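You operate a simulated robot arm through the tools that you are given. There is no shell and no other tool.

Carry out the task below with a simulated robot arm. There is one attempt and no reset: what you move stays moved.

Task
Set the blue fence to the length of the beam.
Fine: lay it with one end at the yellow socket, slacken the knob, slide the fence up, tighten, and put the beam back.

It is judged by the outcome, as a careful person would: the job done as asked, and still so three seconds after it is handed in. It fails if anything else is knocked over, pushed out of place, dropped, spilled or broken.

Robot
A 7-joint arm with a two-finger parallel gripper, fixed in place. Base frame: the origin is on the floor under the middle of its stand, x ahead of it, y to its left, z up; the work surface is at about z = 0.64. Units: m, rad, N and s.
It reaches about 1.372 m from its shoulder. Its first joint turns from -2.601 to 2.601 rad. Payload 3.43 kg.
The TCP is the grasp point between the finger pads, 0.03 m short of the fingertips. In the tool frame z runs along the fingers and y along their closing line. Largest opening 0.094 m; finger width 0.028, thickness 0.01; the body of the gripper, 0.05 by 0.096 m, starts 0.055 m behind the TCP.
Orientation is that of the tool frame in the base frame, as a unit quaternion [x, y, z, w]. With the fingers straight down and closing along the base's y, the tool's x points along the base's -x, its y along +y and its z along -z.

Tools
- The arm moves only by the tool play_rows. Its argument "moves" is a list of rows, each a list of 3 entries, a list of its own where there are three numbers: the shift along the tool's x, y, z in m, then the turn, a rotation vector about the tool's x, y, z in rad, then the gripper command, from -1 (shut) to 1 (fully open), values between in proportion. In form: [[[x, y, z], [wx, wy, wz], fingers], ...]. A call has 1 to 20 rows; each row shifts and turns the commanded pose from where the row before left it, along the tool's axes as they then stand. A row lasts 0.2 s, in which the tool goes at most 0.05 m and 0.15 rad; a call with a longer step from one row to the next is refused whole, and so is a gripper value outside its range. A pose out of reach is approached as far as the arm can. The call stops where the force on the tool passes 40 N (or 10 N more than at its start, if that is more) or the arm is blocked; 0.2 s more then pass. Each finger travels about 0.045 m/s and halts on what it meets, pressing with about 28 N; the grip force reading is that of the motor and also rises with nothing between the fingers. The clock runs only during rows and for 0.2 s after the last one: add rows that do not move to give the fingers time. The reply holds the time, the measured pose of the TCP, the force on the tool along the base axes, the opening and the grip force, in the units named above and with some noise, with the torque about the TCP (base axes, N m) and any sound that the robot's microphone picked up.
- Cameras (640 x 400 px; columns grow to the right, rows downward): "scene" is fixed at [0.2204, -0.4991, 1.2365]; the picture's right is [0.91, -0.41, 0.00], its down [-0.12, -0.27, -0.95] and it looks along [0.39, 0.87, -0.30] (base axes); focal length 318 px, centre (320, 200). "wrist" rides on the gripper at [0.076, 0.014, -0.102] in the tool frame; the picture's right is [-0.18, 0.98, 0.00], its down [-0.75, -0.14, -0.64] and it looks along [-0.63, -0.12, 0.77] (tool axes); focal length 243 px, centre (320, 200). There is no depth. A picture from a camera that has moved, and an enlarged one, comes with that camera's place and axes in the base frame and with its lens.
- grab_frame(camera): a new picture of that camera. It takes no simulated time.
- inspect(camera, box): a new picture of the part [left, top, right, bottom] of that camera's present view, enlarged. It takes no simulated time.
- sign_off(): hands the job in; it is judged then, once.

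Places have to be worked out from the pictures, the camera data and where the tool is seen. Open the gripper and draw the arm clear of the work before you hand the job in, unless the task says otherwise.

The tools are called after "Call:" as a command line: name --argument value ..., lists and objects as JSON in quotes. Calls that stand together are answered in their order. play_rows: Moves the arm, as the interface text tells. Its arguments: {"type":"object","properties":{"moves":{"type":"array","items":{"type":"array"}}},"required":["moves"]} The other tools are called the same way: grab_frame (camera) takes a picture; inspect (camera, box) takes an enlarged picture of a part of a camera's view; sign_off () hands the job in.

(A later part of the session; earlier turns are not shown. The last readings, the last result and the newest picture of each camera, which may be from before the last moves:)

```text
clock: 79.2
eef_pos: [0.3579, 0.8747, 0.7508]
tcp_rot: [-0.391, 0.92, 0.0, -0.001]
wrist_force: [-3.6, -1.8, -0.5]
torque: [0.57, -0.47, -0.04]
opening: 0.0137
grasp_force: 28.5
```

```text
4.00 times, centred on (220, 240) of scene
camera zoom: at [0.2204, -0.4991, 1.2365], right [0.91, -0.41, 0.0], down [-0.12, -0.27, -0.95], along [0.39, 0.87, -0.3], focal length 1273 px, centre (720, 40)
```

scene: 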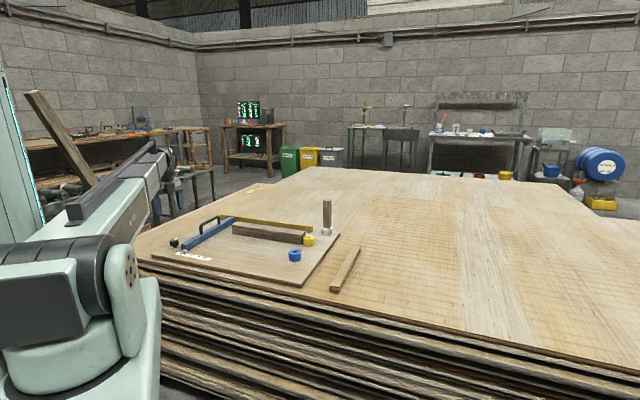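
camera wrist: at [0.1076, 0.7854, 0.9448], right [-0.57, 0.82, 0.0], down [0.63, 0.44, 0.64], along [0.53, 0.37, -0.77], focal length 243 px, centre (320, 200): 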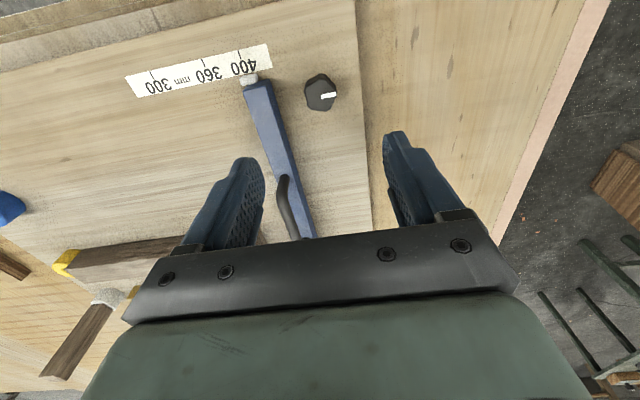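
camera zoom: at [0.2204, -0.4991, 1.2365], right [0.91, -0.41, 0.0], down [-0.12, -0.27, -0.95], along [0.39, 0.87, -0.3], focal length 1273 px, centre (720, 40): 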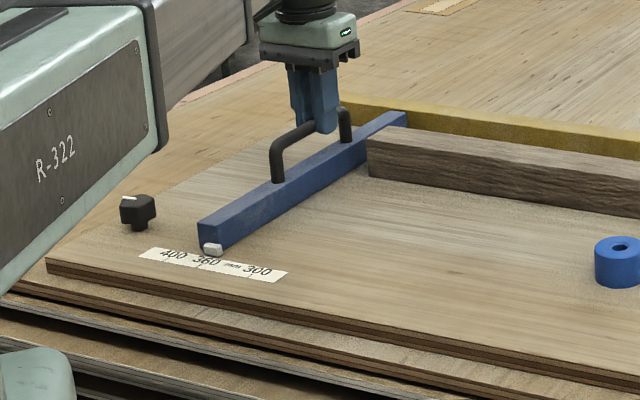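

The pointer is approaching ~360. I'll zoom on the gap between fence face and beam end.

Call:
inspect --camera "scene" --box '[215, 205, 265, 240]'

Call:
inspect --camera "scene" --box '[170, 235, 220, 265]'

Call:
grab_frame --camera "wrist"

```text
11.43 times, centred on (240, 222) of scene
camera zoom: at [0.2204, -0.4991, 1.2365], right [0.91, -0.41, 0.0], down [-0.12, -0.27, -0.95], along [0.39, 0.87, -0.3], focal length 3638 px, centre (1234, -57)
```

zoom: 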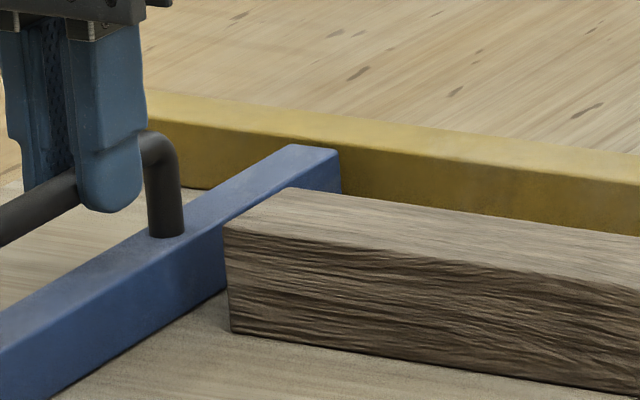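

```text
12.80 times, centred on (195, 250) of scene
camera zoom: at [0.2204, -0.4991, 1.2365], right [0.91, -0.41, 0.0], down [-0.12, -0.27, -0.95], along [0.39, 0.87, -0.3], focal length 4074 px, centre (1920, -440)
```

zoom: 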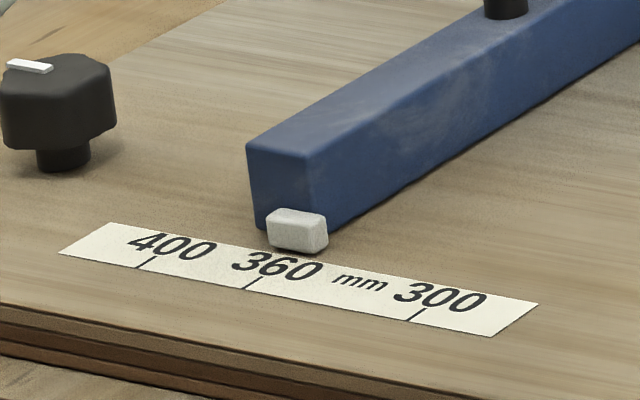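

```text
taken
camera wrist: at [0.2954, 0.8288, 0.852], right [-0.58, 0.82, 0.0], down [0.63, 0.44, 0.64], along [0.52, 0.37, -0.77], focal length 243 px, centre (320, 200)
```

wrist: 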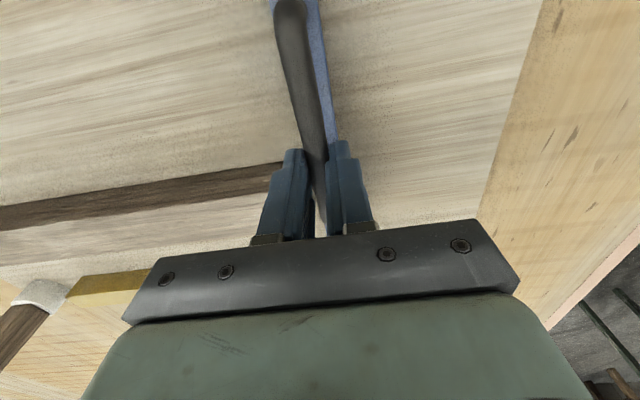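

The pointer now reads ≈ 360 and ~25 mm gap remains to the beam. I'll slide 17 mm more.

Call:
play_rows --moves '[[[0.0002, -0.004, 0], [0, 0, 0], -1], [[0, -0.005, 0], [0, 0, 0], -1], [[0, -0.005, 0], [0, 0, 0], -1], [[0, -0.003, 0], [0, 0, 0], -1], [[0, 0, 0], [0, 0, 0], -1]]'

Call:
inspect --camera "scene" --box '[215, 205, 265, 240]'

Call:
inspect --camera "scene" --box '[170, 235, 220, 265]'

```text
clock: 80.4
eef_pos: [0.3711, 0.8622, 0.7509]
tcp_rot: [-0.39, 0.921, 0.0, 0.0]
wrist_force: [-2.0, 1.6, 0.2]
torque: [-0.55, 0.59, -0.02]
opening: 0.014
grasp_force: 28.1
```

```text
11.43 times, centred on (240, 222) of scene
camera zoom: at [0.2204, -0.4991, 1.2365], right [0.91, -0.41, 0.0], down [-0.12, -0.27, -0.95], along [0.39, 0.87, -0.3], focal length 3638 px, centre (1234, -57)
```

zoom: 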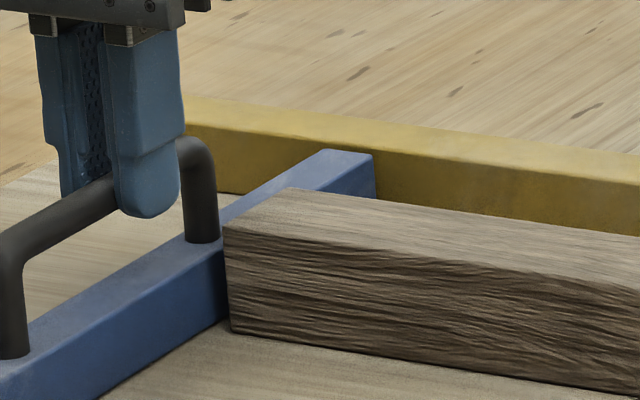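

```text
12.80 times, centred on (195, 250) of scene
camera zoom: at [0.2204, -0.4991, 1.2365], right [0.91, -0.41, 0.0], down [-0.12, -0.27, -0.95], along [0.39, 0.87, -0.3], focal length 4074 px, centre (1920, -440)
```

zoom: 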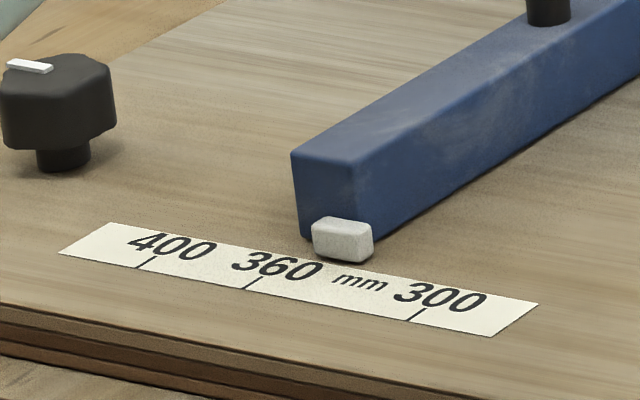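

About 10 mm gap remains. I'll move 6.5 mm and then creep.

Call:
play_rows --moves '[[[0, -0.0025, 0], [0, 0, 0], -1], [[0, -0.002, 0], [0, 0, 0], -1], [[0, -0.002, 0], [0, 0, 0], -1], [[0, 0, 0], [0, 0, 0], -1]]'

Call:
play_rows --moves '[[[0, -0.001, 0], [0, 0, 0], -1], [[0, 0, 0], [0, 0, 0], -1]]'

Call:
inspect --camera "scene" --box '[215, 205, 265, 240]'

```text
clock: 81.4
eef_pos: [0.3746, 0.8582, 0.7498]
tcp_rot: [-0.391, 0.92, 0.0, 0.0]
wrist_force: [-3.2, 0.0, 0.5]
torque: [-0.03, 0.11, -0.02]
opening: 0.0138
grasp_force: 28.4
```

```text
clock: 82.0
eef_pos: [0.3746, 0.8589, 0.7515]
tcp_rot: [-0.391, 0.921, 0.0, 0.001]
wrist_force: [-4.7, -1.2, 0.3]
torque: [0.22, -0.18, 0.03]
opening: 0.0137
grasp_force: 27.6
```

```text
11.43 times, centred on (240, 222) of scene
camera zoom: at [0.2204, -0.4991, 1.2365], right [0.91, -0.41, 0.0], down [-0.12, -0.27, -0.95], along [0.39, 0.87, -0.3], focal length 3638 px, centre (1234, -57)
```

zoom: 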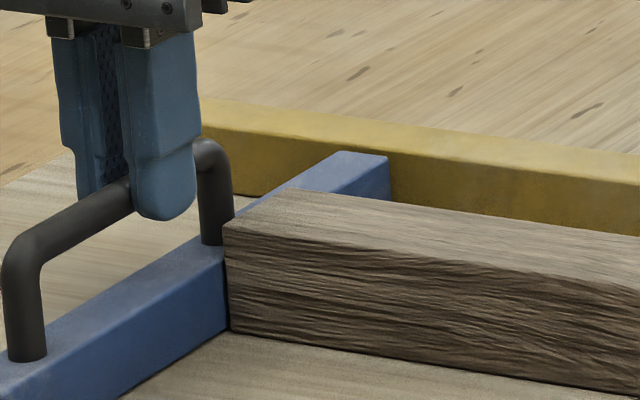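

A gap of ~3 mm remains. I'll continue in smaller steps until the drag force rises.

Call:
play_rows --moves '[[[0.0002, -0.001, 0], [0, 0, 0], -1], [[0, 0, 0], [0, 0, 0], -1]]'

Call:
play_rows --moves '[[[0, -0.001, 0], [0, 0, 0], -1], [[0, 0, 0], [0, 0, 0], -1]]'

Call:
inspect --camera "scene" --box '[225, 210, 245, 238]'

```text
clock: 82.6
eef_pos: [0.3776, 0.8566, 0.7506]
tcp_rot: [-0.391, 0.92, 0.0, 0.0]
wrist_force: [-1.8, 1.2, 0.7]
torque: [-0.11, 0.15, 0.04]
opening: 0.0139
grasp_force: 27.6
```

```text
clock: 83.2
eef_pos: [0.3767, 0.8562, 0.75]
tcp_rot: [-0.392, 0.92, 0.001, 0.0]
wrist_force: [-2.0, 4.0, 1.1]
torque: [0.05, 0.14, -0.01]
opening: 0.0138
grasp_force: 28.2
```

```text
14.29 times, centred on (235, 224) of scene
camera zoom: at [0.2204, -0.4991, 1.2365], right [0.91, -0.41, 0.0], down [-0.12, -0.27, -0.95], along [0.39, 0.87, -0.3], focal length 4548 px, centre (1534, -143)
```

zoom: 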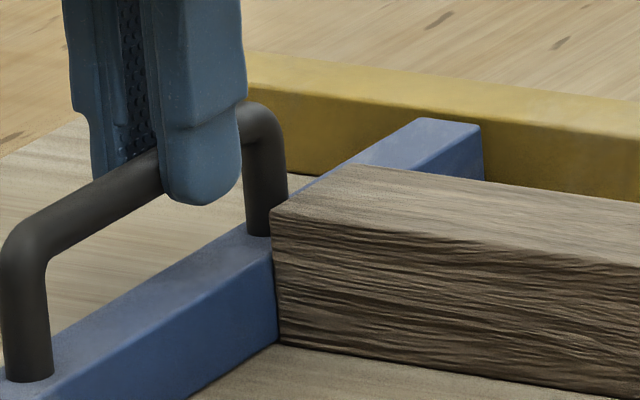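

Nearly touching. I'll take half-millimetre steps and watch the slide-axis force.

Call:
play_rows --moves '[[[0, -0.0005, 0], [0, 0, 0], -1], [[0, 0, 0], [0, 0, 0], -1]]'

Call:
play_rows --moves '[[[0, -0.0005, 0], [0, 0, 0], -1], [[0, 0, 0], [0, 0, 0], -1]]'

Call:
inspect --camera "scene" --box '[225, 210, 245, 238]'

```text
clock: 83.8
eef_pos: [0.3772, 0.8569, 0.7496]
tcp_rot: [-0.391, 0.92, 0.001, 0.0]
wrist_force: [-3.8, 9.8, 0.3]
torque: [0.05, 0.26, -0.07]
opening: 0.0137
grasp_force: 28.0
```

```text
clock: 84.4
eef_pos: [0.3775, 0.8579, 0.75]
tcp_rot: [-0.39, 0.921, 0.001, 0.0]
wrist_force: [-6.3, 15.1, 0.3]
torque: [0.0, 0.47, -0.06]
opening: 0.0137
grasp_force: 28.0
```

```text
14.29 times, centred on (235, 224) of scene
camera zoom: at [0.2204, -0.4991, 1.2365], right [0.91, -0.41, 0.0], down [-0.12, -0.27, -0.95], along [0.39, 0.87, -0.3], focal length 4548 px, centre (1534, -143)
```

zoom: 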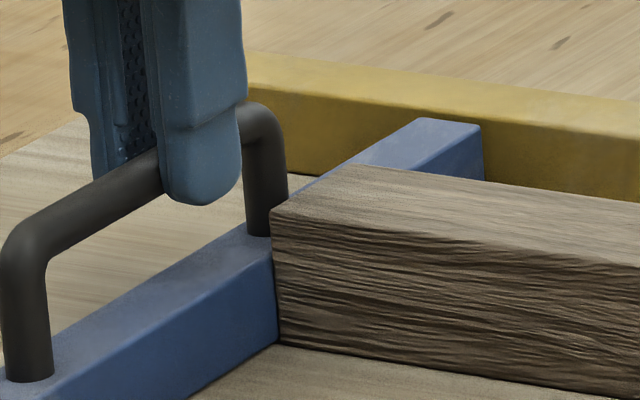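

Contact: ≈15 N along the slide with no further motion, so the fence is against the beam. I'll relax the push to ~2 N and compare before/after, checking the other end at the socket too.

Call:
play_rows --moves '[[[0, 0.0007, 0], [0, 0, 0], -1], [[0, 0, 0], [0, 0, 0], -1]]'

Call:
inspect --camera "scene" --box '[285, 210, 335, 248]'

Call:
inspect --camera "scene" --box '[170, 235, 220, 265]'

Call:
inspect --camera "scene" --box '[190, 190, 350, 290]'

```text
clock: 85.0
eef_pos: [0.3776, 0.8569, 0.7507]
tcp_rot: [-0.39, 0.921, 0.0, 0.0]
wrist_force: [-7.4, 14.1, 0.9]
torque: [0.22, 0.26, -0.01]
opening: 0.0138
grasp_force: 28.3
```

```text
10.53 times, centred on (310, 229) of scene
camera zoom: at [0.2204, -0.4991, 1.2365], right [0.91, -0.41, 0.0], down [-0.12, -0.27, -0.95], along [0.39, 0.87, -0.3], focal length 3351 px, centre (425, -105)
```

zoom: 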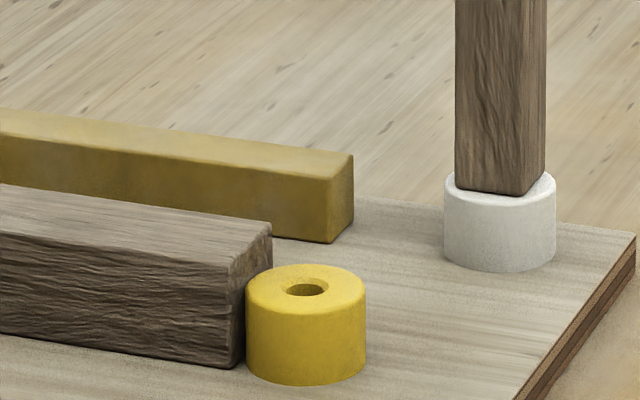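

```text
12.80 times, centred on (195, 250) of scene
camera zoom: at [0.2204, -0.4991, 1.2365], right [0.91, -0.41, 0.0], down [-0.12, -0.27, -0.95], along [0.39, 0.87, -0.3], focal length 4074 px, centre (1920, -440)
```

zoom: 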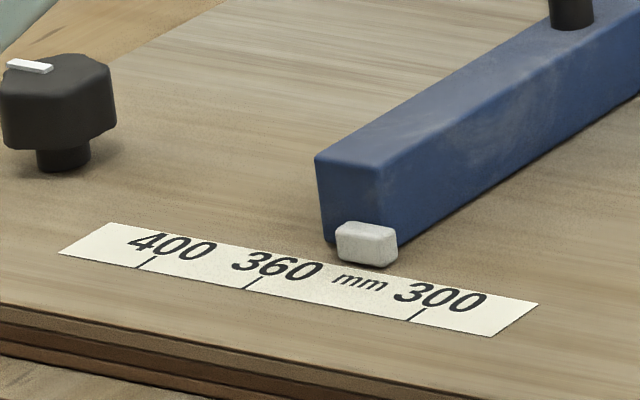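

```text
4.00 times, centred on (270, 240) of scene
camera zoom: at [0.2204, -0.4991, 1.2365], right [0.91, -0.41, 0.0], down [-0.12, -0.27, -0.95], along [0.39, 0.87, -0.3], focal length 1273 px, centre (520, 40)
```

zoom: 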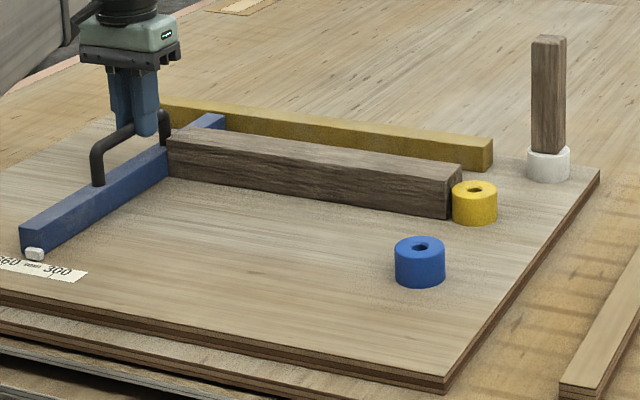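

Force reading lags the commands, so I'll wait a moment and re-read before releasing.

Call:
play_rows --moves '[[[0, 0, 0], [0, 0, 0], -1], [[0, 0, 0], [0, 0, 0], -1], [[0, 0, 0], [0, 0, 0], -1]]'

```text
clock: 85.8
eef_pos: [0.3775, 0.8562, 0.75]
tcp_rot: [-0.391, 0.921, 0.0, 0.0]
wrist_force: [-7.1, 15.5, 0.6]
torque: [0.38, 0.06, 0.01]
opening: 0.0137
grasp_force: 27.8
```

The load is held by finger compliance, so I'll back off in further small steps until it falls.

Call:
play_rows --moves '[[[0, 0.0006, 0], [0, 0, 0], -1], [[0, 0, 0], [0, 0, 0], -1]]'

Call:
play_rows --moves '[[[0, 0.0005, 0], [0, 0, 0], -1], [[0, 0, 0], [0, 0, 0], -1]]'

Call:
inspect --camera "scene" --box '[225, 210, 245, 238]'

```text
clock: 86.4
eef_pos: [0.3779, 0.8563, 0.7498]
tcp_rot: [-0.39, 0.921, -0.001, -0.001]
wrist_force: [-4.6, 13.6, -0.2]
torque: [0.36, 0.02, 0.02]
opening: 0.0137
grasp_force: 28.0
```

```text
clock: 87.0
eef_pos: [0.3771, 0.857, 0.7513]
tcp_rot: [-0.39, 0.921, -0.001, 0.001]
wrist_force: [-2.5, 6.6, -0.5]
torque: [0.58, -0.32, 0.04]
opening: 0.0137
grasp_force: 28.0
```

```text
14.29 times, centred on (235, 224) of scene
camera zoom: at [0.2204, -0.4991, 1.2365], right [0.91, -0.41, 0.0], down [-0.12, -0.27, -0.95], along [0.39, 0.87, -0.3], focal length 4548 px, centre (1534, -143)
```

zoom: 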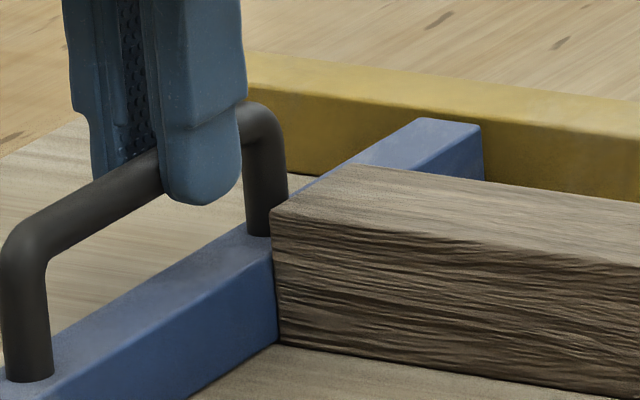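

Still ~6 N pushing lightly against the beam and the fence hasn't moved in the image. I'll open the fingers here and verify the fence stays.

Call:
play_rows --moves '[[[0, 0, 0], [0, 0, 0], 0.0], [[0, 0, 0], [0, 0, 0], 0.5], [[0, 0, 0], [0, 0, 0], 0.5], [[0, 0, 0], [0, 0, 0], 0.5], [[0, 0, 0], [0, 0, 0], 0.5]]'

Call:
inspect --camera "scene" --box '[225, 210, 245, 238]'

Call:
inspect --camera "scene" --box '[170, 235, 220, 265]'

```text
clock: 88.2
eef_pos: [0.375, 0.8575, 0.7502]
tcp_rot: [-0.391, 0.921, 0.001, 0.0]
wrist_force: [-1.0, 0.7, -1.0]
torque: [-0.03, 0.03, 0.04]
opening: 0.0705
grasp_force: 0.0
```

```text
14.29 times, centred on (235, 224) of scene
camera zoom: at [0.2204, -0.4991, 1.2365], right [0.91, -0.41, 0.0], down [-0.12, -0.27, -0.95], along [0.39, 0.87, -0.3], focal length 4548 px, centre (1534, -143)
```

zoom: 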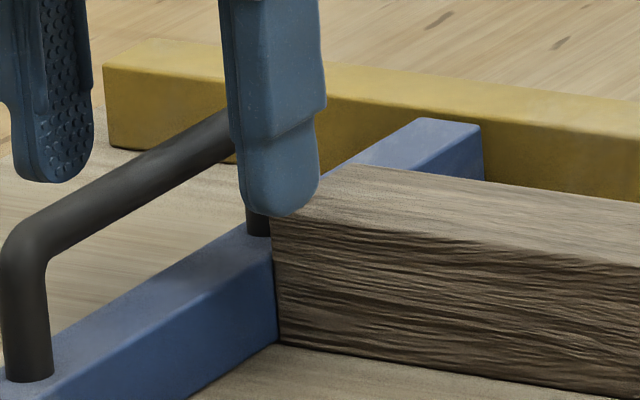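

```text
12.80 times, centred on (195, 250) of scene
camera zoom: at [0.2204, -0.4991, 1.2365], right [0.91, -0.41, 0.0], down [-0.12, -0.27, -0.95], along [0.39, 0.87, -0.3], focal length 4074 px, centre (1920, -440)
```

zoom: 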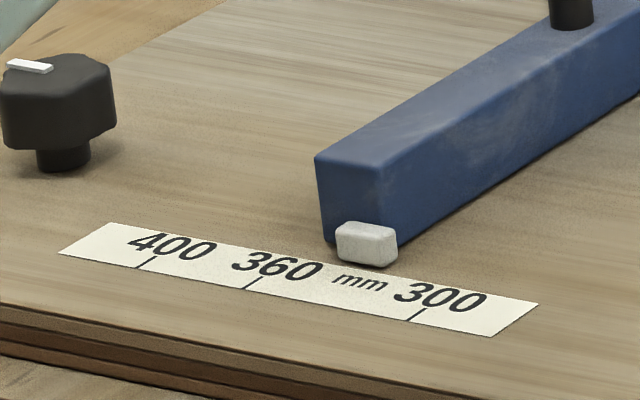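

The fence stayed exactly put, touching the beam; the pointer reads ≈ 334–335 mm, consistent with the beam's ~336 mm. I'll rise and go back over the knob to tighten it.

Call:
play_rows --moves '[[[0, 0, -0.045], [0, 0, 0], 0.5], [[0, 0, -0.045], [0, 0, 0], 0.5], [[0, 0, 0], [0, 0, 0], 0.5], [[0.0323, 0.0258, 0], [0, 0, 0], 0.5], [[0.0323, 0.0258, 0], [0, 0, 0], 0.5], [[0.0323, 0.0258, 0], [0, 0, 0], 0.5], [[0.0323, 0.0258, 0], [0, 0, 0], 0.5], [[0.0323, 0.0258, 0], [0, 0, 0], 0.5], [[0, 0, 0], [0, 0, 0], 0.5], [[0, 0, 0], [0, 0, 0], 0.5]]'

Call:
grab_frame --camera "wrist"

Call:
inspect --camera "wrist" --box '[270, 55, 366, 125]'

Call:
inspect --camera "scene" --box '[190, 190, 350, 290]'

```text
clock: 90.4
eef_pos: [0.1712, 0.8307, 0.8426]
tcp_rot: [-0.389, 0.921, 0.001, 0.0]
wrist_force: [0.1, 1.1, -0.7]
torque: [-0.01, 0.01, -0.03]
opening: 0.0705
grasp_force: 0.0
```

```text
taken
camera wrist: at [0.1077, 0.7848, 0.9429], right [-0.58, 0.82, 0.0], down [0.63, 0.44, 0.64], along [0.52, 0.37, -0.77], focal length 243 px, centre (320, 200)
```

wrist: 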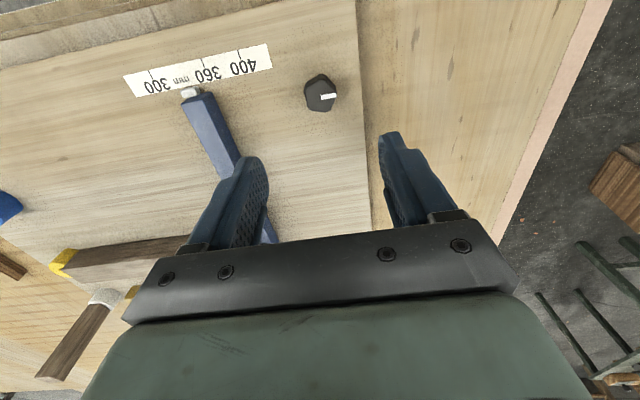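

```text
5.71 times, centred on (318, 90) of wrist
camera zoom: at [0.1077, 0.7848, 0.9429], right [-0.58, 0.82, 0.0], down [0.63, 0.44, 0.64], along [0.52, 0.37, -0.77], focal length 1386 px, centre (331, 829)
```

zoom: 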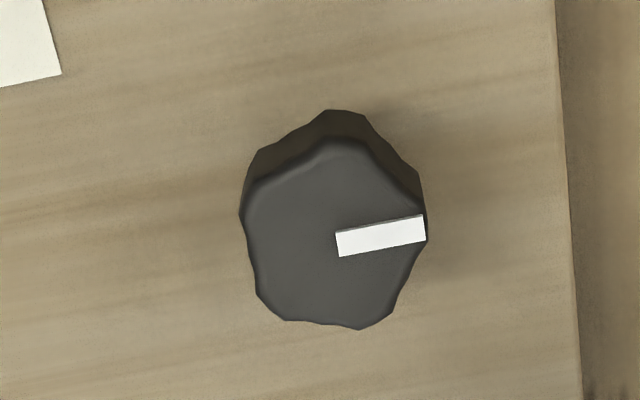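

```text
4.00 times, centred on (270, 240) of scene
camera zoom: at [0.2204, -0.4991, 1.2365], right [0.91, -0.41, 0.0], down [-0.12, -0.27, -0.95], along [0.39, 0.87, -0.3], focal length 1273 px, centre (520, 40)
```

zoom: 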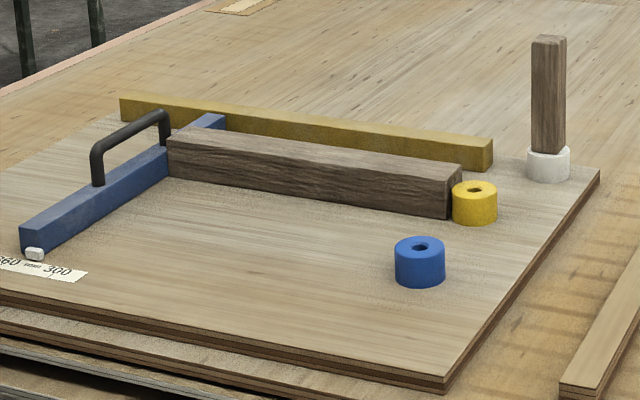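

The knob is within ~1 mm of the tool axis. I'll apply the small correction, descend and grip it.

Call:
play_rows --moves '[[[0.001, 0.001, 0], [0, 0, 0], 0.5], [[0, 0, 0.045], [0, 0, 0], 0.5], [[0, 0, 0.045], [0, 0, 0], 0.5], [[0, 0, 0.037], [0, 0, 0], 0.5], [[0, 0, 0.0215], [0, 0, 0], 0.5], [[0, 0, 0], [0, 0, 0], 0.5], [[0, 0, 0], [0, 0, 0], -1], [[0, 0, 0], [0, 0, 0], -1], [[0, 0, 0], [0, 0, 0], -1], [[0, 0, 0], [0, 0, 0], -1], [[0, 0, 0], [0, 0, 0], -1]]'

Call:
inspect --camera "wrist" --box '[260, 110, 380, 220]'

```text
clock: 92.8
eef_pos: [0.1693, 0.8305, 0.692]
tcp_rot: [-0.391, 0.92, 0.0, 0.0]
wrist_force: [0.1, -1.8, -0.4]
torque: [0.3, -0.23, 0.02]
opening: 0.0334
grasp_force: 27.9
```

```text
3.64 times, centred on (320, 165) of wrist
camera zoom: at [0.1076, 0.785, 0.7941], right [-0.58, 0.82, 0.0], down [0.63, 0.44, 0.64], along [0.52, 0.37, -0.77], focal length 882 px, centre (320, 327)
```

zoom: 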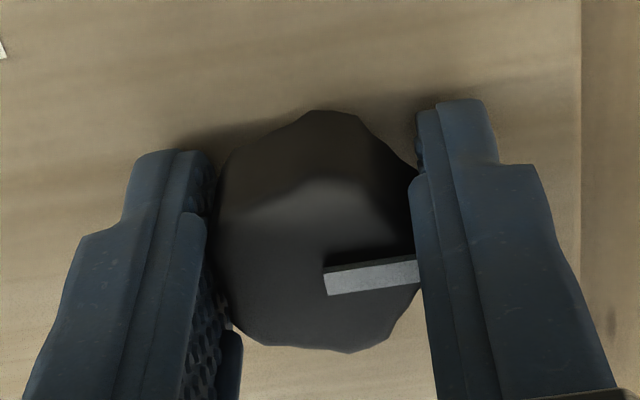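

Gripped with almost no side load. I'll turn clockwise (tightening) in stages.

Call:
play_rows --moves '[[[0, 0, 0], [0, 0, 0.13], -1], [[0, 0, 0], [0, 0, 0.13], -1], [[0, 0, 0], [0, 0, 0.13], -1], [[0, 0, 0], [0, 0, 0.13], -1], [[0, 0, 0], [0, 0, 0.13], -1], [[0, 0, 0], [0, 0, 0], -1]]'

Call:
play_rows --moves '[[[0, 0, 0], [0, 0, 0.13], -1], [[0, 0, 0], [0, 0, 0.13], -1], [[0, 0, 0], [0, 0, 0.13], -1], [[0, 0, 0], [0, 0, 0.13], -1], [[0, 0, 0], [0, 0, 0.13], -1], [[0, 0, 0], [0, 0, 0], -1]]'

Call:
inspect --camera "wrist" --box '[260, 110, 380, 220]'

```text
clock: 94.2
eef_pos: [0.1701, 0.8305, 0.6924]
tcp_rot: [-0.075, 0.997, 0.0, 0.0]
wrist_force: [5.7, 6.2, 7.2]
torque: [0.04, 0.24, -0.02]
opening: 0.033
grasp_force: 27.9
```

```text
clock: 95.6
eef_pos: [0.1706, 0.8303, 0.6918]
tcp_rot: [0.248, 0.969, 0.001, 0.0]
wrist_force: [9.4, 11.9, 10.0]
torque: [-0.22, -0.72, -0.04]
opening: 0.0332
grasp_force: 27.6
```

```text
3.64 times, centred on (320, 165) of wrist
camera zoom: at [0.1107, 0.8785, 0.7941], right [0.63, 0.77, 0.0], down [0.59, -0.49, 0.64], along [0.5, -0.41, -0.77], focal length 882 px, centre (320, 327)
```

zoom: 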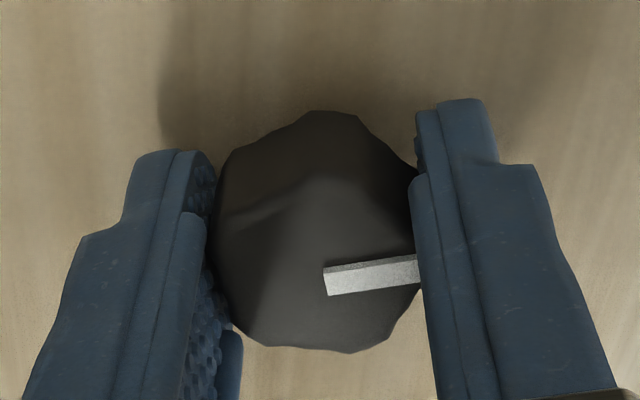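

The knob follows (75° so far). I'll relieve the ~15 N side load with a small shift and continue clockwise.

Call:
play_rows --moves '[[[0, 0.0008, -0.0005], [0, 0, 0], -1], [[0, 0, 0], [0, 0, 0], -1]]'

Call:
play_rows --moves '[[[0, 0, 0], [0, 0, 0.122], -1], [[0, 0, 0], [0, 0, 0.122], -1], [[0, 0, 0], [0, 0, 0.122], -1], [[0, 0, 0], [0, 0, 0.122], -1], [[0, 0, 0], [0, 0, 0.122], -1], [[0, 0, 0], [0, 0, 0.122], -1], [[0, 0, 0], [0, 0, 0], -1]]'

Call:
inspect --camera "wrist" --box '[260, 110, 380, 220]'

Call:
inspect --camera "scene" --box '[140, 200, 260, 275]'

```text
clock: 96.2
eef_pos: [0.1713, 0.8314, 0.6922]
tcp_rot: [0.247, 0.969, 0.0, 0.0]
wrist_force: [8.2, 6.0, 2.2]
torque: [0.41, -0.27, -0.01]
opening: 0.0332
grasp_force: 28.6
```

```text
clock: 97.8
eef_pos: [0.1707, 0.8311, 0.693]
tcp_rot: [0.579, 0.816, -0.001, 0.0]
wrist_force: [2.2, -9.3, 0.8]
torque: [0.64, 0.08, -0.02]
opening: 0.033
grasp_force: 27.9
```

```text
3.64 times, centred on (320, 165) of wrist
camera zoom: at [0.1589, 0.9062, 0.794], right [0.99, 0.15, 0.0], down [0.12, -0.76, 0.64], along [0.1, -0.64, -0.77], focal length 882 px, centre (320, 327)
```

zoom: 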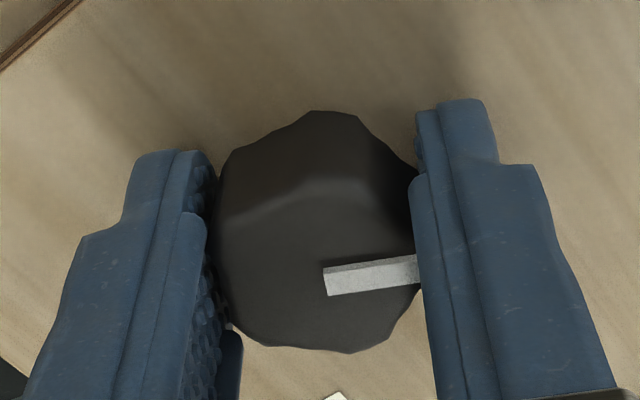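

```text
5.33 times, centred on (200, 238) of scene
camera zoom: at [0.2204, -0.4991, 1.2365], right [0.91, -0.41, 0.0], down [-0.12, -0.27, -0.95], along [0.39, 0.87, -0.3], focal length 1698 px, centre (960, 0)
```

zoom: 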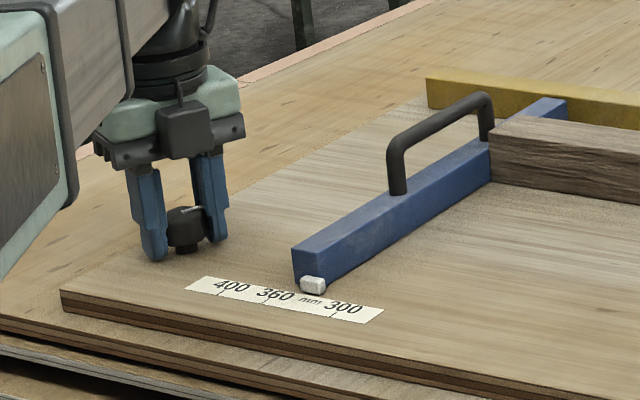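

117° tightened so far. I'll open, wind the wrist back around the knob without lifting (fingers well clear), and re-grip.

Call:
play_rows --moves '[[[0, 0, 0], [0, 0, 0], 0.6], [[0, 0, 0], [0, 0, 0], 0.6], [[0, 0, 0], [0, 0, 0], 0.6], [[0, 0, 0], [0, 0, -0.145], 0.6], [[0, 0, 0], [0, 0, -0.145], 0.6], [[0, 0, 0], [0, 0, -0.145], 0.6], [[0, 0, 0], [0, 0, -0.145], 0.6], [[0, 0, 0], [0, 0, -0.145], 0.6], [[0, 0, 0], [0, 0, -0.145], 0.6], [[0, 0, 0], [0, 0, -0.145], 0.6], [[0, 0, 0], [0, 0, -0.145], 0.6], [[0, 0, 0], [0, 0, -0.145], 0.6], [[0, 0, 0], [0, 0, -0.145], 0.6], [[0, 0, 0], [0, 0, -0.145], 0.6], [[0, 0, 0], [0, 0, -0.145], 0.6], [[0, 0, 0], [0, 0, -0.145], 0.6], [[0, 0, 0], [0, 0, 0], 0.6], [[0, 0, 0], [0, 0, 0], 0.6]]'

Call:
inspect --camera "wrist" --box '[240, 110, 400, 220]'

```text
clock: 101.6
eef_pos: [0.1721, 0.8309, 0.6923]
tcp_rot: [-0.323, 0.946, 0.0, 0.0]
wrist_force: [0.8, -0.3, 0.3]
torque: [0.02, 0.0, 0.02]
opening: 0.0753
grasp_force: 0.0
```

```text
3.64 times, centred on (320, 165) of wrist
camera zoom: at [0.102, 0.7945, 0.7941], right [-0.45, 0.89, 0.0], down [0.68, 0.35, 0.64], along [0.57, 0.29, -0.77], focal length 882 px, centre (320, 327)
```

zoom: 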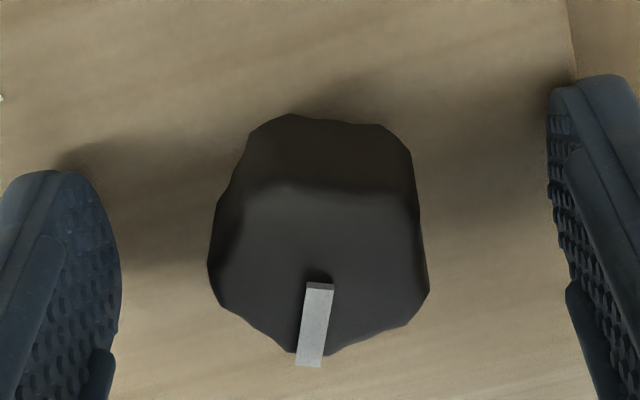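

The knob is centred. I'll grip and turn the remaining ~63° clockwise, watching for rising torque.

Call:
play_rows --moves '[[[0, 0, 0], [0, 0, 0], -1], [[0, 0, 0], [0, 0, 0], -1], [[0, 0, 0], [0, 0, 0], -1], [[0, 0, 0], [0, 0, 0], -1], [[0, 0, 0], [0, 0, 0], -1], [[0, 0, 0], [0, 0, 0], -1]]'

Call:
play_rows --moves '[[[0, 0, 0], [0, 0, 0.12], -1], [[0, 0, 0], [0, 0, 0.12], -1], [[0, 0, 0], [0, 0, 0.12], -1], [[0, 0, 0], [0, 0, 0.12], -1], [[0, 0, 0], [0, 0, 0.12], -1], [[0, 0, 0], [0, 0, 0], -1]]'

Call:
inspect --camera "wrist" --box '[260, 110, 380, 220]'

```text
clock: 103.0
eef_pos: [0.1697, 0.8305, 0.6931]
tcp_rot: [-0.322, 0.947, 0.0, 0.0]
wrist_force: [-2.1, 2.1, -0.7]
torque: [-0.12, -0.06, -0.01]
opening: 0.0335
grasp_force: 28.2
```

```text
clock: 104.4
eef_pos: [0.1719, 0.8309, 0.693]
tcp_rot: [-0.027, 1.0, 0.0, 0.0]
wrist_force: [1.9, 3.8, 4.6]
torque: [-0.36, 0.1, -0.05]
opening: 0.0336
grasp_force: 28.1
```

```text
3.64 times, centred on (320, 165) of wrist
camera zoom: at [0.0942, 0.8398, 0.7941], right [0.13, 0.99, 0.0], down [0.76, -0.1, 0.64], along [0.64, -0.08, -0.77], focal length 882 px, centre (320, 327)
```

zoom: 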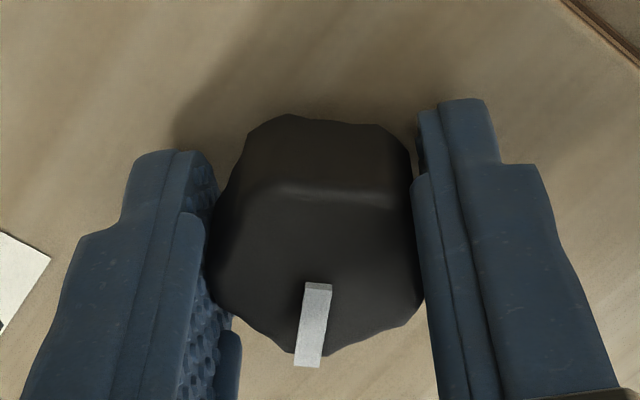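

Following well. Continuing about 29° to the original tight mark and then a bit further to feel the stop.

Call:
play_rows --moves '[[[0, 0, 0], [0, 0, 0.1], -1], [[0, 0, 0], [0, 0, 0.1], -1], [[0, 0, 0], [0, 0, 0.1], -1], [[0, 0, 0], [0, 0, 0.1], -1], [[0, 0, 0], [0, 0, 0.1], -1], [[0, 0, 0], [0, 0, 0], -1]]'

Call:
inspect --camera "wrist" --box '[260, 110, 380, 220]'

Call:
play_rows --moves '[[[0, 0, 0], [0, 0, 0.08], -1], [[0, 0, 0], [0, 0, 0.08], -1], [[0, 0, 0], [0, 0, 0], -1]]'

Call:
inspect --camera "wrist" --box '[260, 110, 380, 220]'

```text
clock: 105.8
eef_pos: [0.1698, 0.8309, 0.6936]
tcp_rot: [0.221, 0.975, 0.0, 0.0]
wrist_force: [6.6, -0.2, 4.8]
torque: [-0.08, 0.19, -0.02]
opening: 0.0337
grasp_force: 28.1
```

```text
3.64 times, centred on (320, 165) of wrist
camera zoom: at [0.1084, 0.8753, 0.7941], right [0.59, 0.81, 0.0], down [0.62, -0.45, 0.64], along [0.52, -0.38, -0.77], focal length 882 px, centre (320, 327)
```

zoom: 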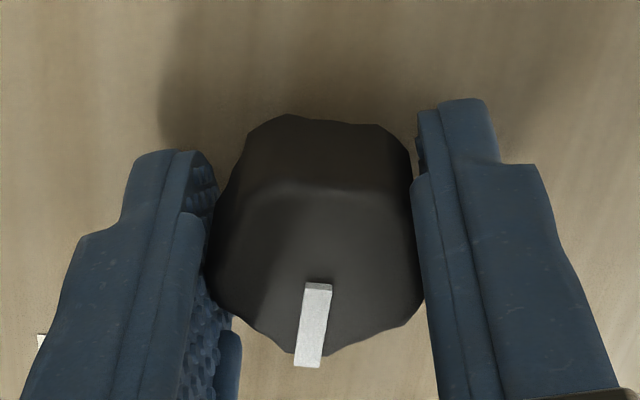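

```text
clock: 106.6
eef_pos: [0.1693, 0.8313, 0.6924]
tcp_rot: [0.298, 0.954, 0.001, -0.001]
wrist_force: [-2.8, 2.6, 1.4]
torque: [0.1, 0.18, 0.53]
opening: 0.0334
grasp_force: 28.3
```

```text
3.64 times, centred on (320, 165) of wrist
camera zoom: at [0.1156, 0.8851, 0.7939], right [0.71, 0.7, 0.0], down [0.54, -0.55, 0.64], along [0.45, -0.46, -0.77], focal length 882 px, centre (320, 327)
```

zoom: 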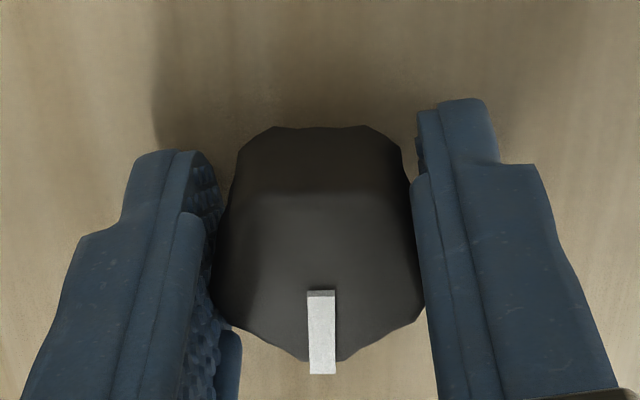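

The knob has stopped with 0.5 N·m resistance and the mark back at its original direction, so it's tight. I'll release, rise and verify.

Call:
play_rows --moves '[[[0, 0, 0], [0, 0, 0], 0.5], [[0, 0, 0], [0, 0, 0], 0.5], [[0, 0, 0], [0, 0, 0], 0.5], [[0, 0, 0], [0, 0, 0], 0.5], [[0, 0, -0.04], [0, 0, 0], 0.5], [[0, 0, -0.045], [0, 0, 0], 0.5], [[0, 0, -0.045], [0, 0, 0], 0.5], [[0, 0, -0.045], [0, 0, 0], 0.5], [[0, 0, -0.045], [0, 0, 0], 1], [[0, 0, -0.03], [0, 0, 0], 1], [[0, 0, 0], [0, 0, 0], 1], [[0, 0, 0], [0, 0, 0], 1]]'

Call:
grab_frame --camera "wrist"

Call:
inspect --camera "scene" --box '[170, 235, 220, 265]'

Call:
inspect --camera "scene" --box '[190, 190, 350, 290]'

Call:
inspect --camera "scene" --box '[225, 210, 245, 238]'

```text
clock: 109.2
eef_pos: [0.1709, 0.8322, 0.942]
tcp_rot: [0.298, 0.954, 0.0, 0.0]
wrist_force: [1.0, 0.3, 0.4]
torque: [-0.04, -0.03, 0.01]
opening: 0.0941
grasp_force: 0.1
```

```text
taken
camera wrist: at [0.1163, 0.8853, 1.0434], right [0.71, 0.7, 0.0], down [0.54, -0.54, 0.64], along [0.45, -0.46, -0.77], focal length 243 px, centre (320, 200)
```

wrist: 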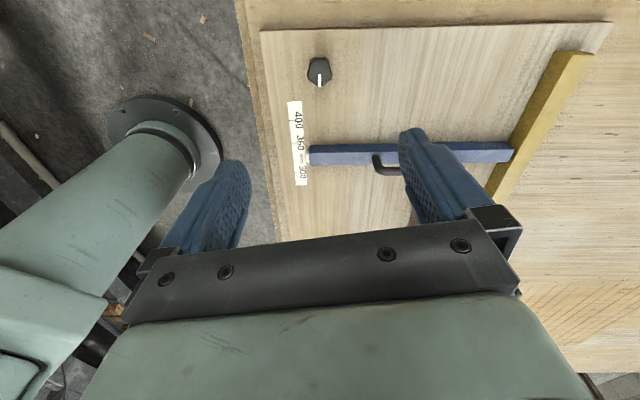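

```text
12.80 times, centred on (195, 250) of scene
camera zoom: at [0.2204, -0.4991, 1.2365], right [0.91, -0.41, 0.0], down [-0.12, -0.27, -0.95], along [0.39, 0.87, -0.3], focal length 4074 px, centre (1920, -440)
```

zoom: 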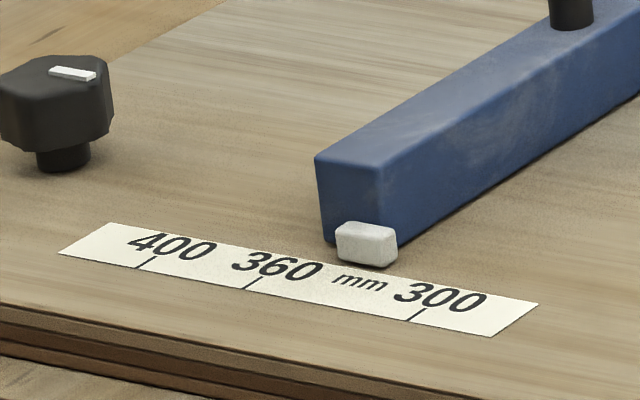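

```text
4.00 times, centred on (270, 240) of scene
camera zoom: at [0.2204, -0.4991, 1.2365], right [0.91, -0.41, 0.0], down [-0.12, -0.27, -0.95], along [0.39, 0.87, -0.3], focal length 1273 px, centre (520, 40)
```

zoom: 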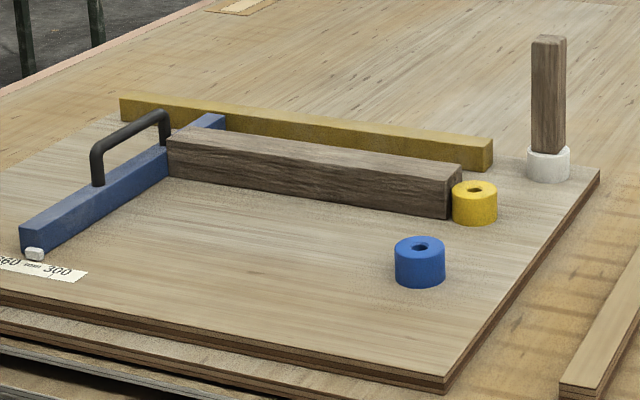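

```text
14.29 times, centred on (235, 224) of scene
camera zoom: at [0.2204, -0.4991, 1.2365], right [0.91, -0.41, 0.0], down [-0.12, -0.27, -0.95], along [0.39, 0.87, -0.3], focal length 4548 px, centre (1534, -143)
```

zoom: 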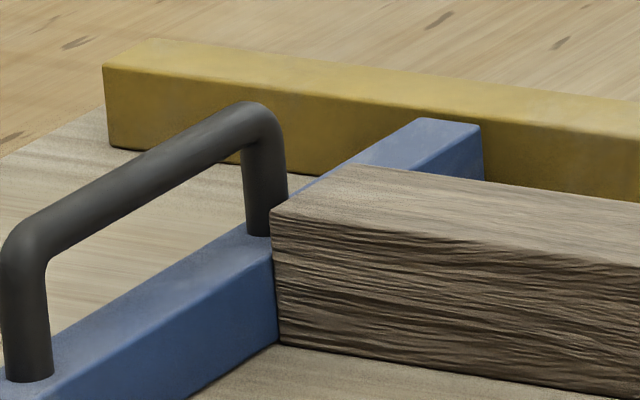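

The fence is unmoved, the knob mark is back at its tight position, and the beam is still between socket and fence. I'll go back over the beam with the original placing orientation.

Call:
play_rows --moves '[[[0, 0, 0], [0, 0, 0.085], 1], [[0, 0, 0], [0, 0, 0.084], 1], [[-0.0346, 0.0238, 0], [0, 0, 0], 1], [[-0.0346, 0.0238, 0], [0, 0, 0], 1], [[-0.0346, 0.0238, 0], [0, 0, 0], 1], [[-0.0346, 0.0238, 0], [0, 0, 0], 1], [[-0.0346, 0.0238, 0], [0, 0, 0], 1], [[-0.0346, 0.0238, 0], [0, 0, 0], 1], [[-0.0346, 0.0238, 0], [0, 0, 0], 1], [[-0.0346, 0.0238, 0], [0, 0, 0], 1], [[-0.0346, 0.0238, 0], [0, 0, 0], 1], [[0, 0, 0], [0, 0, 0], 1], [[0, 0, 0], [0, 0, 0], 1]]'

Call:
grab_frame --camera "wrist"

```text
clock: 112.0
eef_pos: [0.5427, 0.7658, 0.9419]
tcp_rot: [0.377, 0.926, 0.0, 0.0]
wrist_force: [0.3, -0.2, -0.2]
torque: [0.03, 0.03, -0.01]
opening: 0.0942
grasp_force: 0.1
```

```text
taken
camera wrist: at [0.4987, 0.8281, 1.0438], right [0.82, 0.57, 0.0], down [0.44, -0.63, 0.64], along [0.37, -0.53, -0.77], focal length 243 px, centre (320, 200)
```

wrist: 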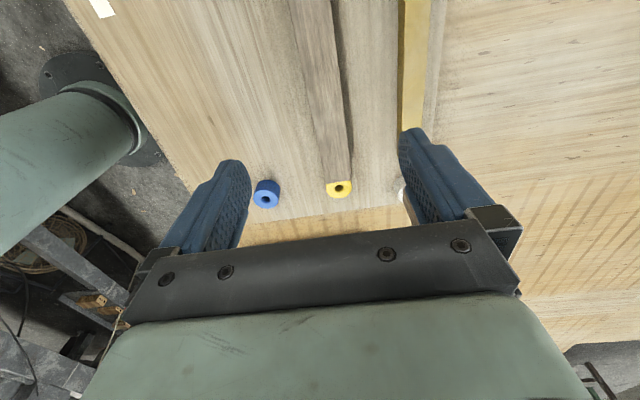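

I'll zoom to check that the beam is centred between the fingers before descending.

Call:
inspect --camera "wrist" --box '[260, 0, 400, 88]'

Call:
inspect --camera "wrist" --box '[260, 110, 400, 198]'

```text
4.55 times, centred on (330, 44) of wrist
camera zoom: at [0.4987, 0.8281, 1.0438], right [0.82, 0.57, 0.0], down [0.44, -0.63, 0.64], along [0.37, -0.53, -0.77], focal length 1103 px, centre (274, 909)
```

zoom: 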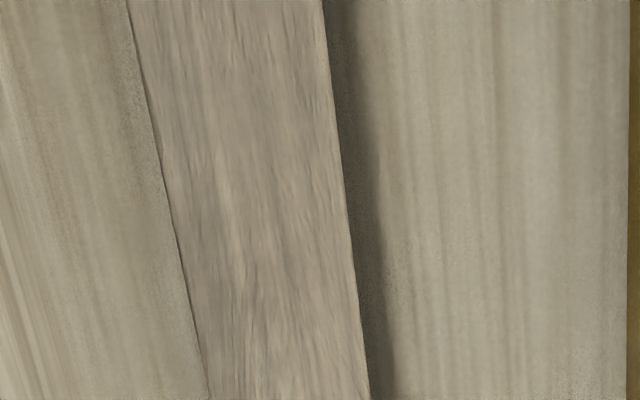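

```text
4.55 times, centred on (330, 154) of wrist
camera zoom: at [0.4987, 0.8281, 1.0438], right [0.82, 0.57, 0.0], down [0.44, -0.63, 0.64], along [0.37, -0.53, -0.77], focal length 1103 px, centre (274, 409)
```

zoom: 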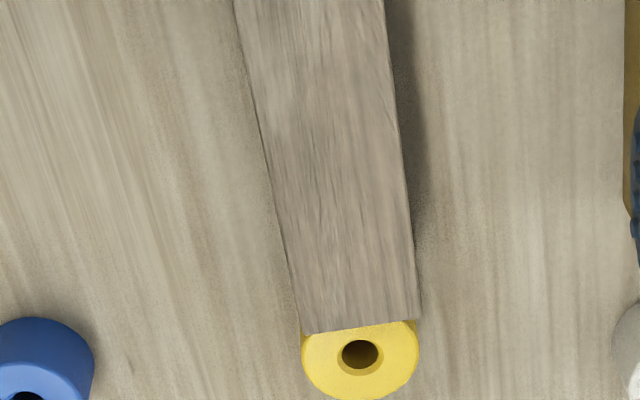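

The beam is parallel to the tool but ~2.5 mm off-centre; I'll correct that and descend, straddling it.

Call:
play_rows --moves '[[[-0.0015, 0.0024, 0.03], [0, 0, 0], 1], [[0, 0, 0.045], [0, 0, 0], 1], [[0, 0, 0.045], [0, 0, 0], 1], [[0, 0, 0.045], [0, 0, 0], 1], [[0, 0, 0.04], [0, 0, 0], 1], [[0, 0, 0.025], [0, 0, 0], 1], [[0, 0, 0.015], [0, 0, 0], 1], [[0, 0, 0], [0, 0, 0], 1], [[0, 0, 0], [0, 0, 0], 1]]'

Call:
grab_frame --camera "wrist"

Call:
inspect --camera "scene" --box '[190, 190, 350, 290]'

```text
clock: 114.0
eef_pos: [0.546, 0.7665, 0.697]
tcp_rot: [0.379, 0.926, 0.001, 0.0]
wrist_force: [1.1, 0.4, -0.6]
torque: [0.0, 0.03, 0.0]
opening: 0.094
grasp_force: 0.0
```

```text
taken
camera wrist: at [0.5018, 0.8288, 0.7985], right [0.82, 0.57, 0.0], down [0.44, -0.63, 0.64], along [0.37, -0.53, -0.77], focal length 243 px, centre (320, 200)
```

wrist: 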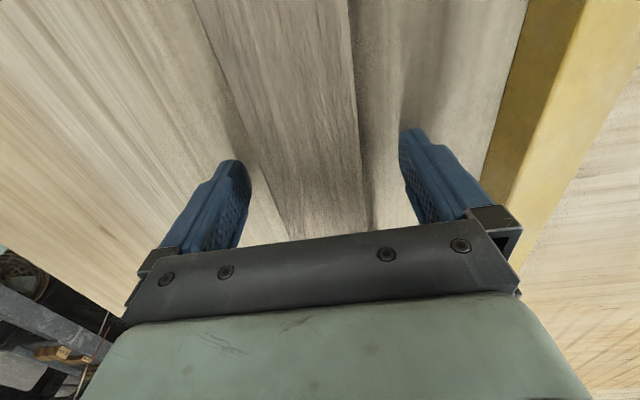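

```text
4.00 times, centred on (270, 240) of scene
camera zoom: at [0.2204, -0.4991, 1.2365], right [0.91, -0.41, 0.0], down [-0.12, -0.27, -0.95], along [0.39, 0.87, -0.3], focal length 1273 px, centre (520, 40)
```

zoom: 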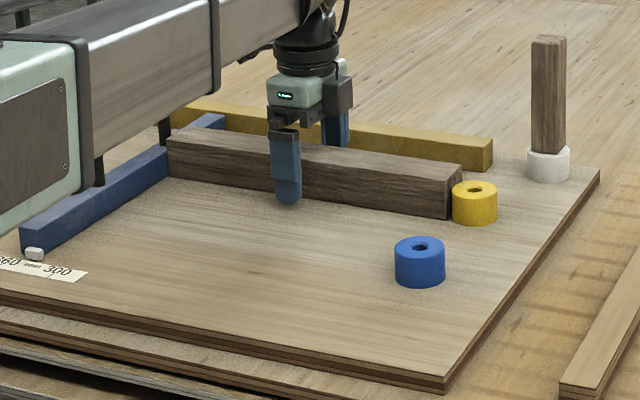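

Fingers straddle the beam. Closing the grip.

Call:
play_rows --moves '[[[0, 0, 0], [0, 0, 0], -1], [[0, 0, 0], [0, 0, 0], -1], [[0, 0, 0], [0, 0, 0], -1], [[0, 0, 0], [0, 0, 0], -1], [[0, 0, 0], [0, 0, 0], -1], [[0, 0, 0], [0, 0, 0], -1]]'

Call:
inspect --camera "scene" --box '[190, 190, 350, 290]'

```text
clock: 115.4
eef_pos: [0.5461, 0.7667, 0.6977]
tcp_rot: [0.378, 0.926, 0.0, 0.0]
wrist_force: [-1.0, -0.1, 0.4]
torque: [-0.04, -0.01, 0.07]
opening: 0.0503
grasp_force: 28.2
```

```text
4.00 times, centred on (270, 240) of scene
camera zoom: at [0.2204, -0.4991, 1.2365], right [0.91, -0.41, 0.0], down [-0.12, -0.27, -0.95], along [0.39, 0.87, -0.3], focal length 1273 px, centre (520, 40)
```

zoom: 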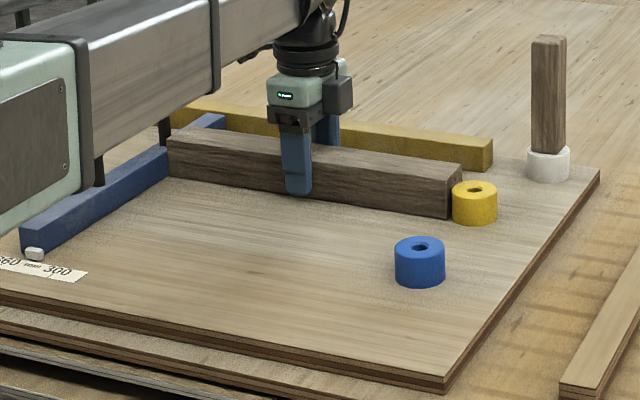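

Gripped with negligible load. I'll lift slowly straight up, out from between the socket and fence.

Call:
play_rows --moves '[[[0, 0, -0.005], [0, 0, 0], -1], [[0, 0, -0.01], [0, 0, 0], -1], [[0, 0, -0.015], [0, 0, 0], -1], [[0, 0, -0.02], [0, 0, 0], -1], [[0, 0, -0.03], [0, 0, 0], -1], [[0, 0, -0.045], [0, 0, 0], -1], [[0, 0, -0.045], [0, 0, 0], -1], [[0, 0, -0.045], [0, 0, 0], -1], [[0, 0, -0.04], [0, 0, 0], -1], [[0, 0, 0], [0, 0, 0], -1]]'

Call:
inspect --camera "scene" --box '[140, 190, 300, 290]'

Call:
inspect --camera "scene" --box '[170, 235, 220, 265]'

```text
clock: 117.6
eef_pos: [0.5453, 0.7671, 0.9527]
tcp_rot: [0.378, 0.926, 0.0, 0.0]
wrist_force: [-0.2, 0.3, -2.8]
torque: [0.01, 0.0, 0.02]
opening: 0.0501
grasp_force: 28.2
```

```text
4.00 times, centred on (220, 240) of scene
camera zoom: at [0.2204, -0.4991, 1.2365], right [0.91, -0.41, 0.0], down [-0.12, -0.27, -0.95], along [0.39, 0.87, -0.3], focal length 1273 px, centre (720, 40)
```

zoom: 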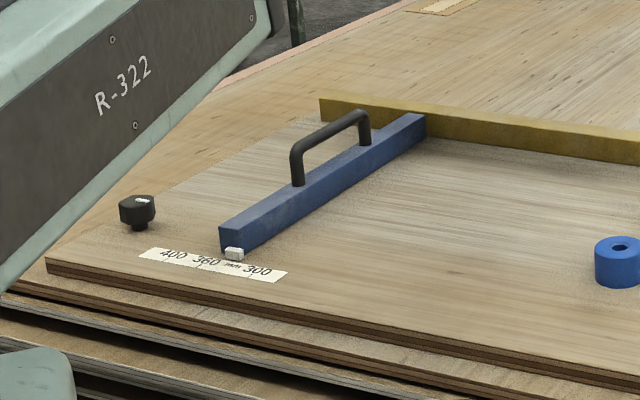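

```text
12.80 times, centred on (195, 250) of scene
camera zoom: at [0.2204, -0.4991, 1.2365], right [0.91, -0.41, 0.0], down [-0.12, -0.27, -0.95], along [0.39, 0.87, -0.3], focal length 4074 px, centre (1920, -440)
```

zoom: 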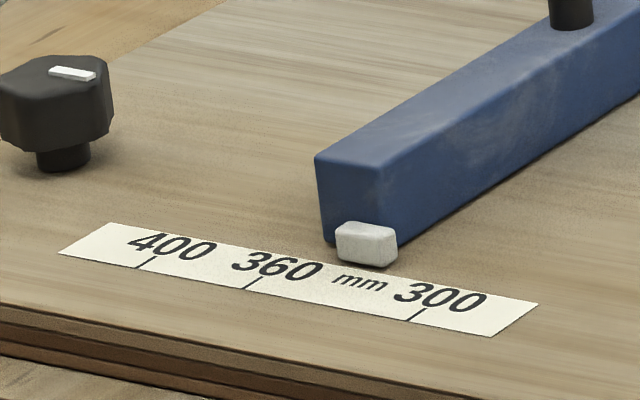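

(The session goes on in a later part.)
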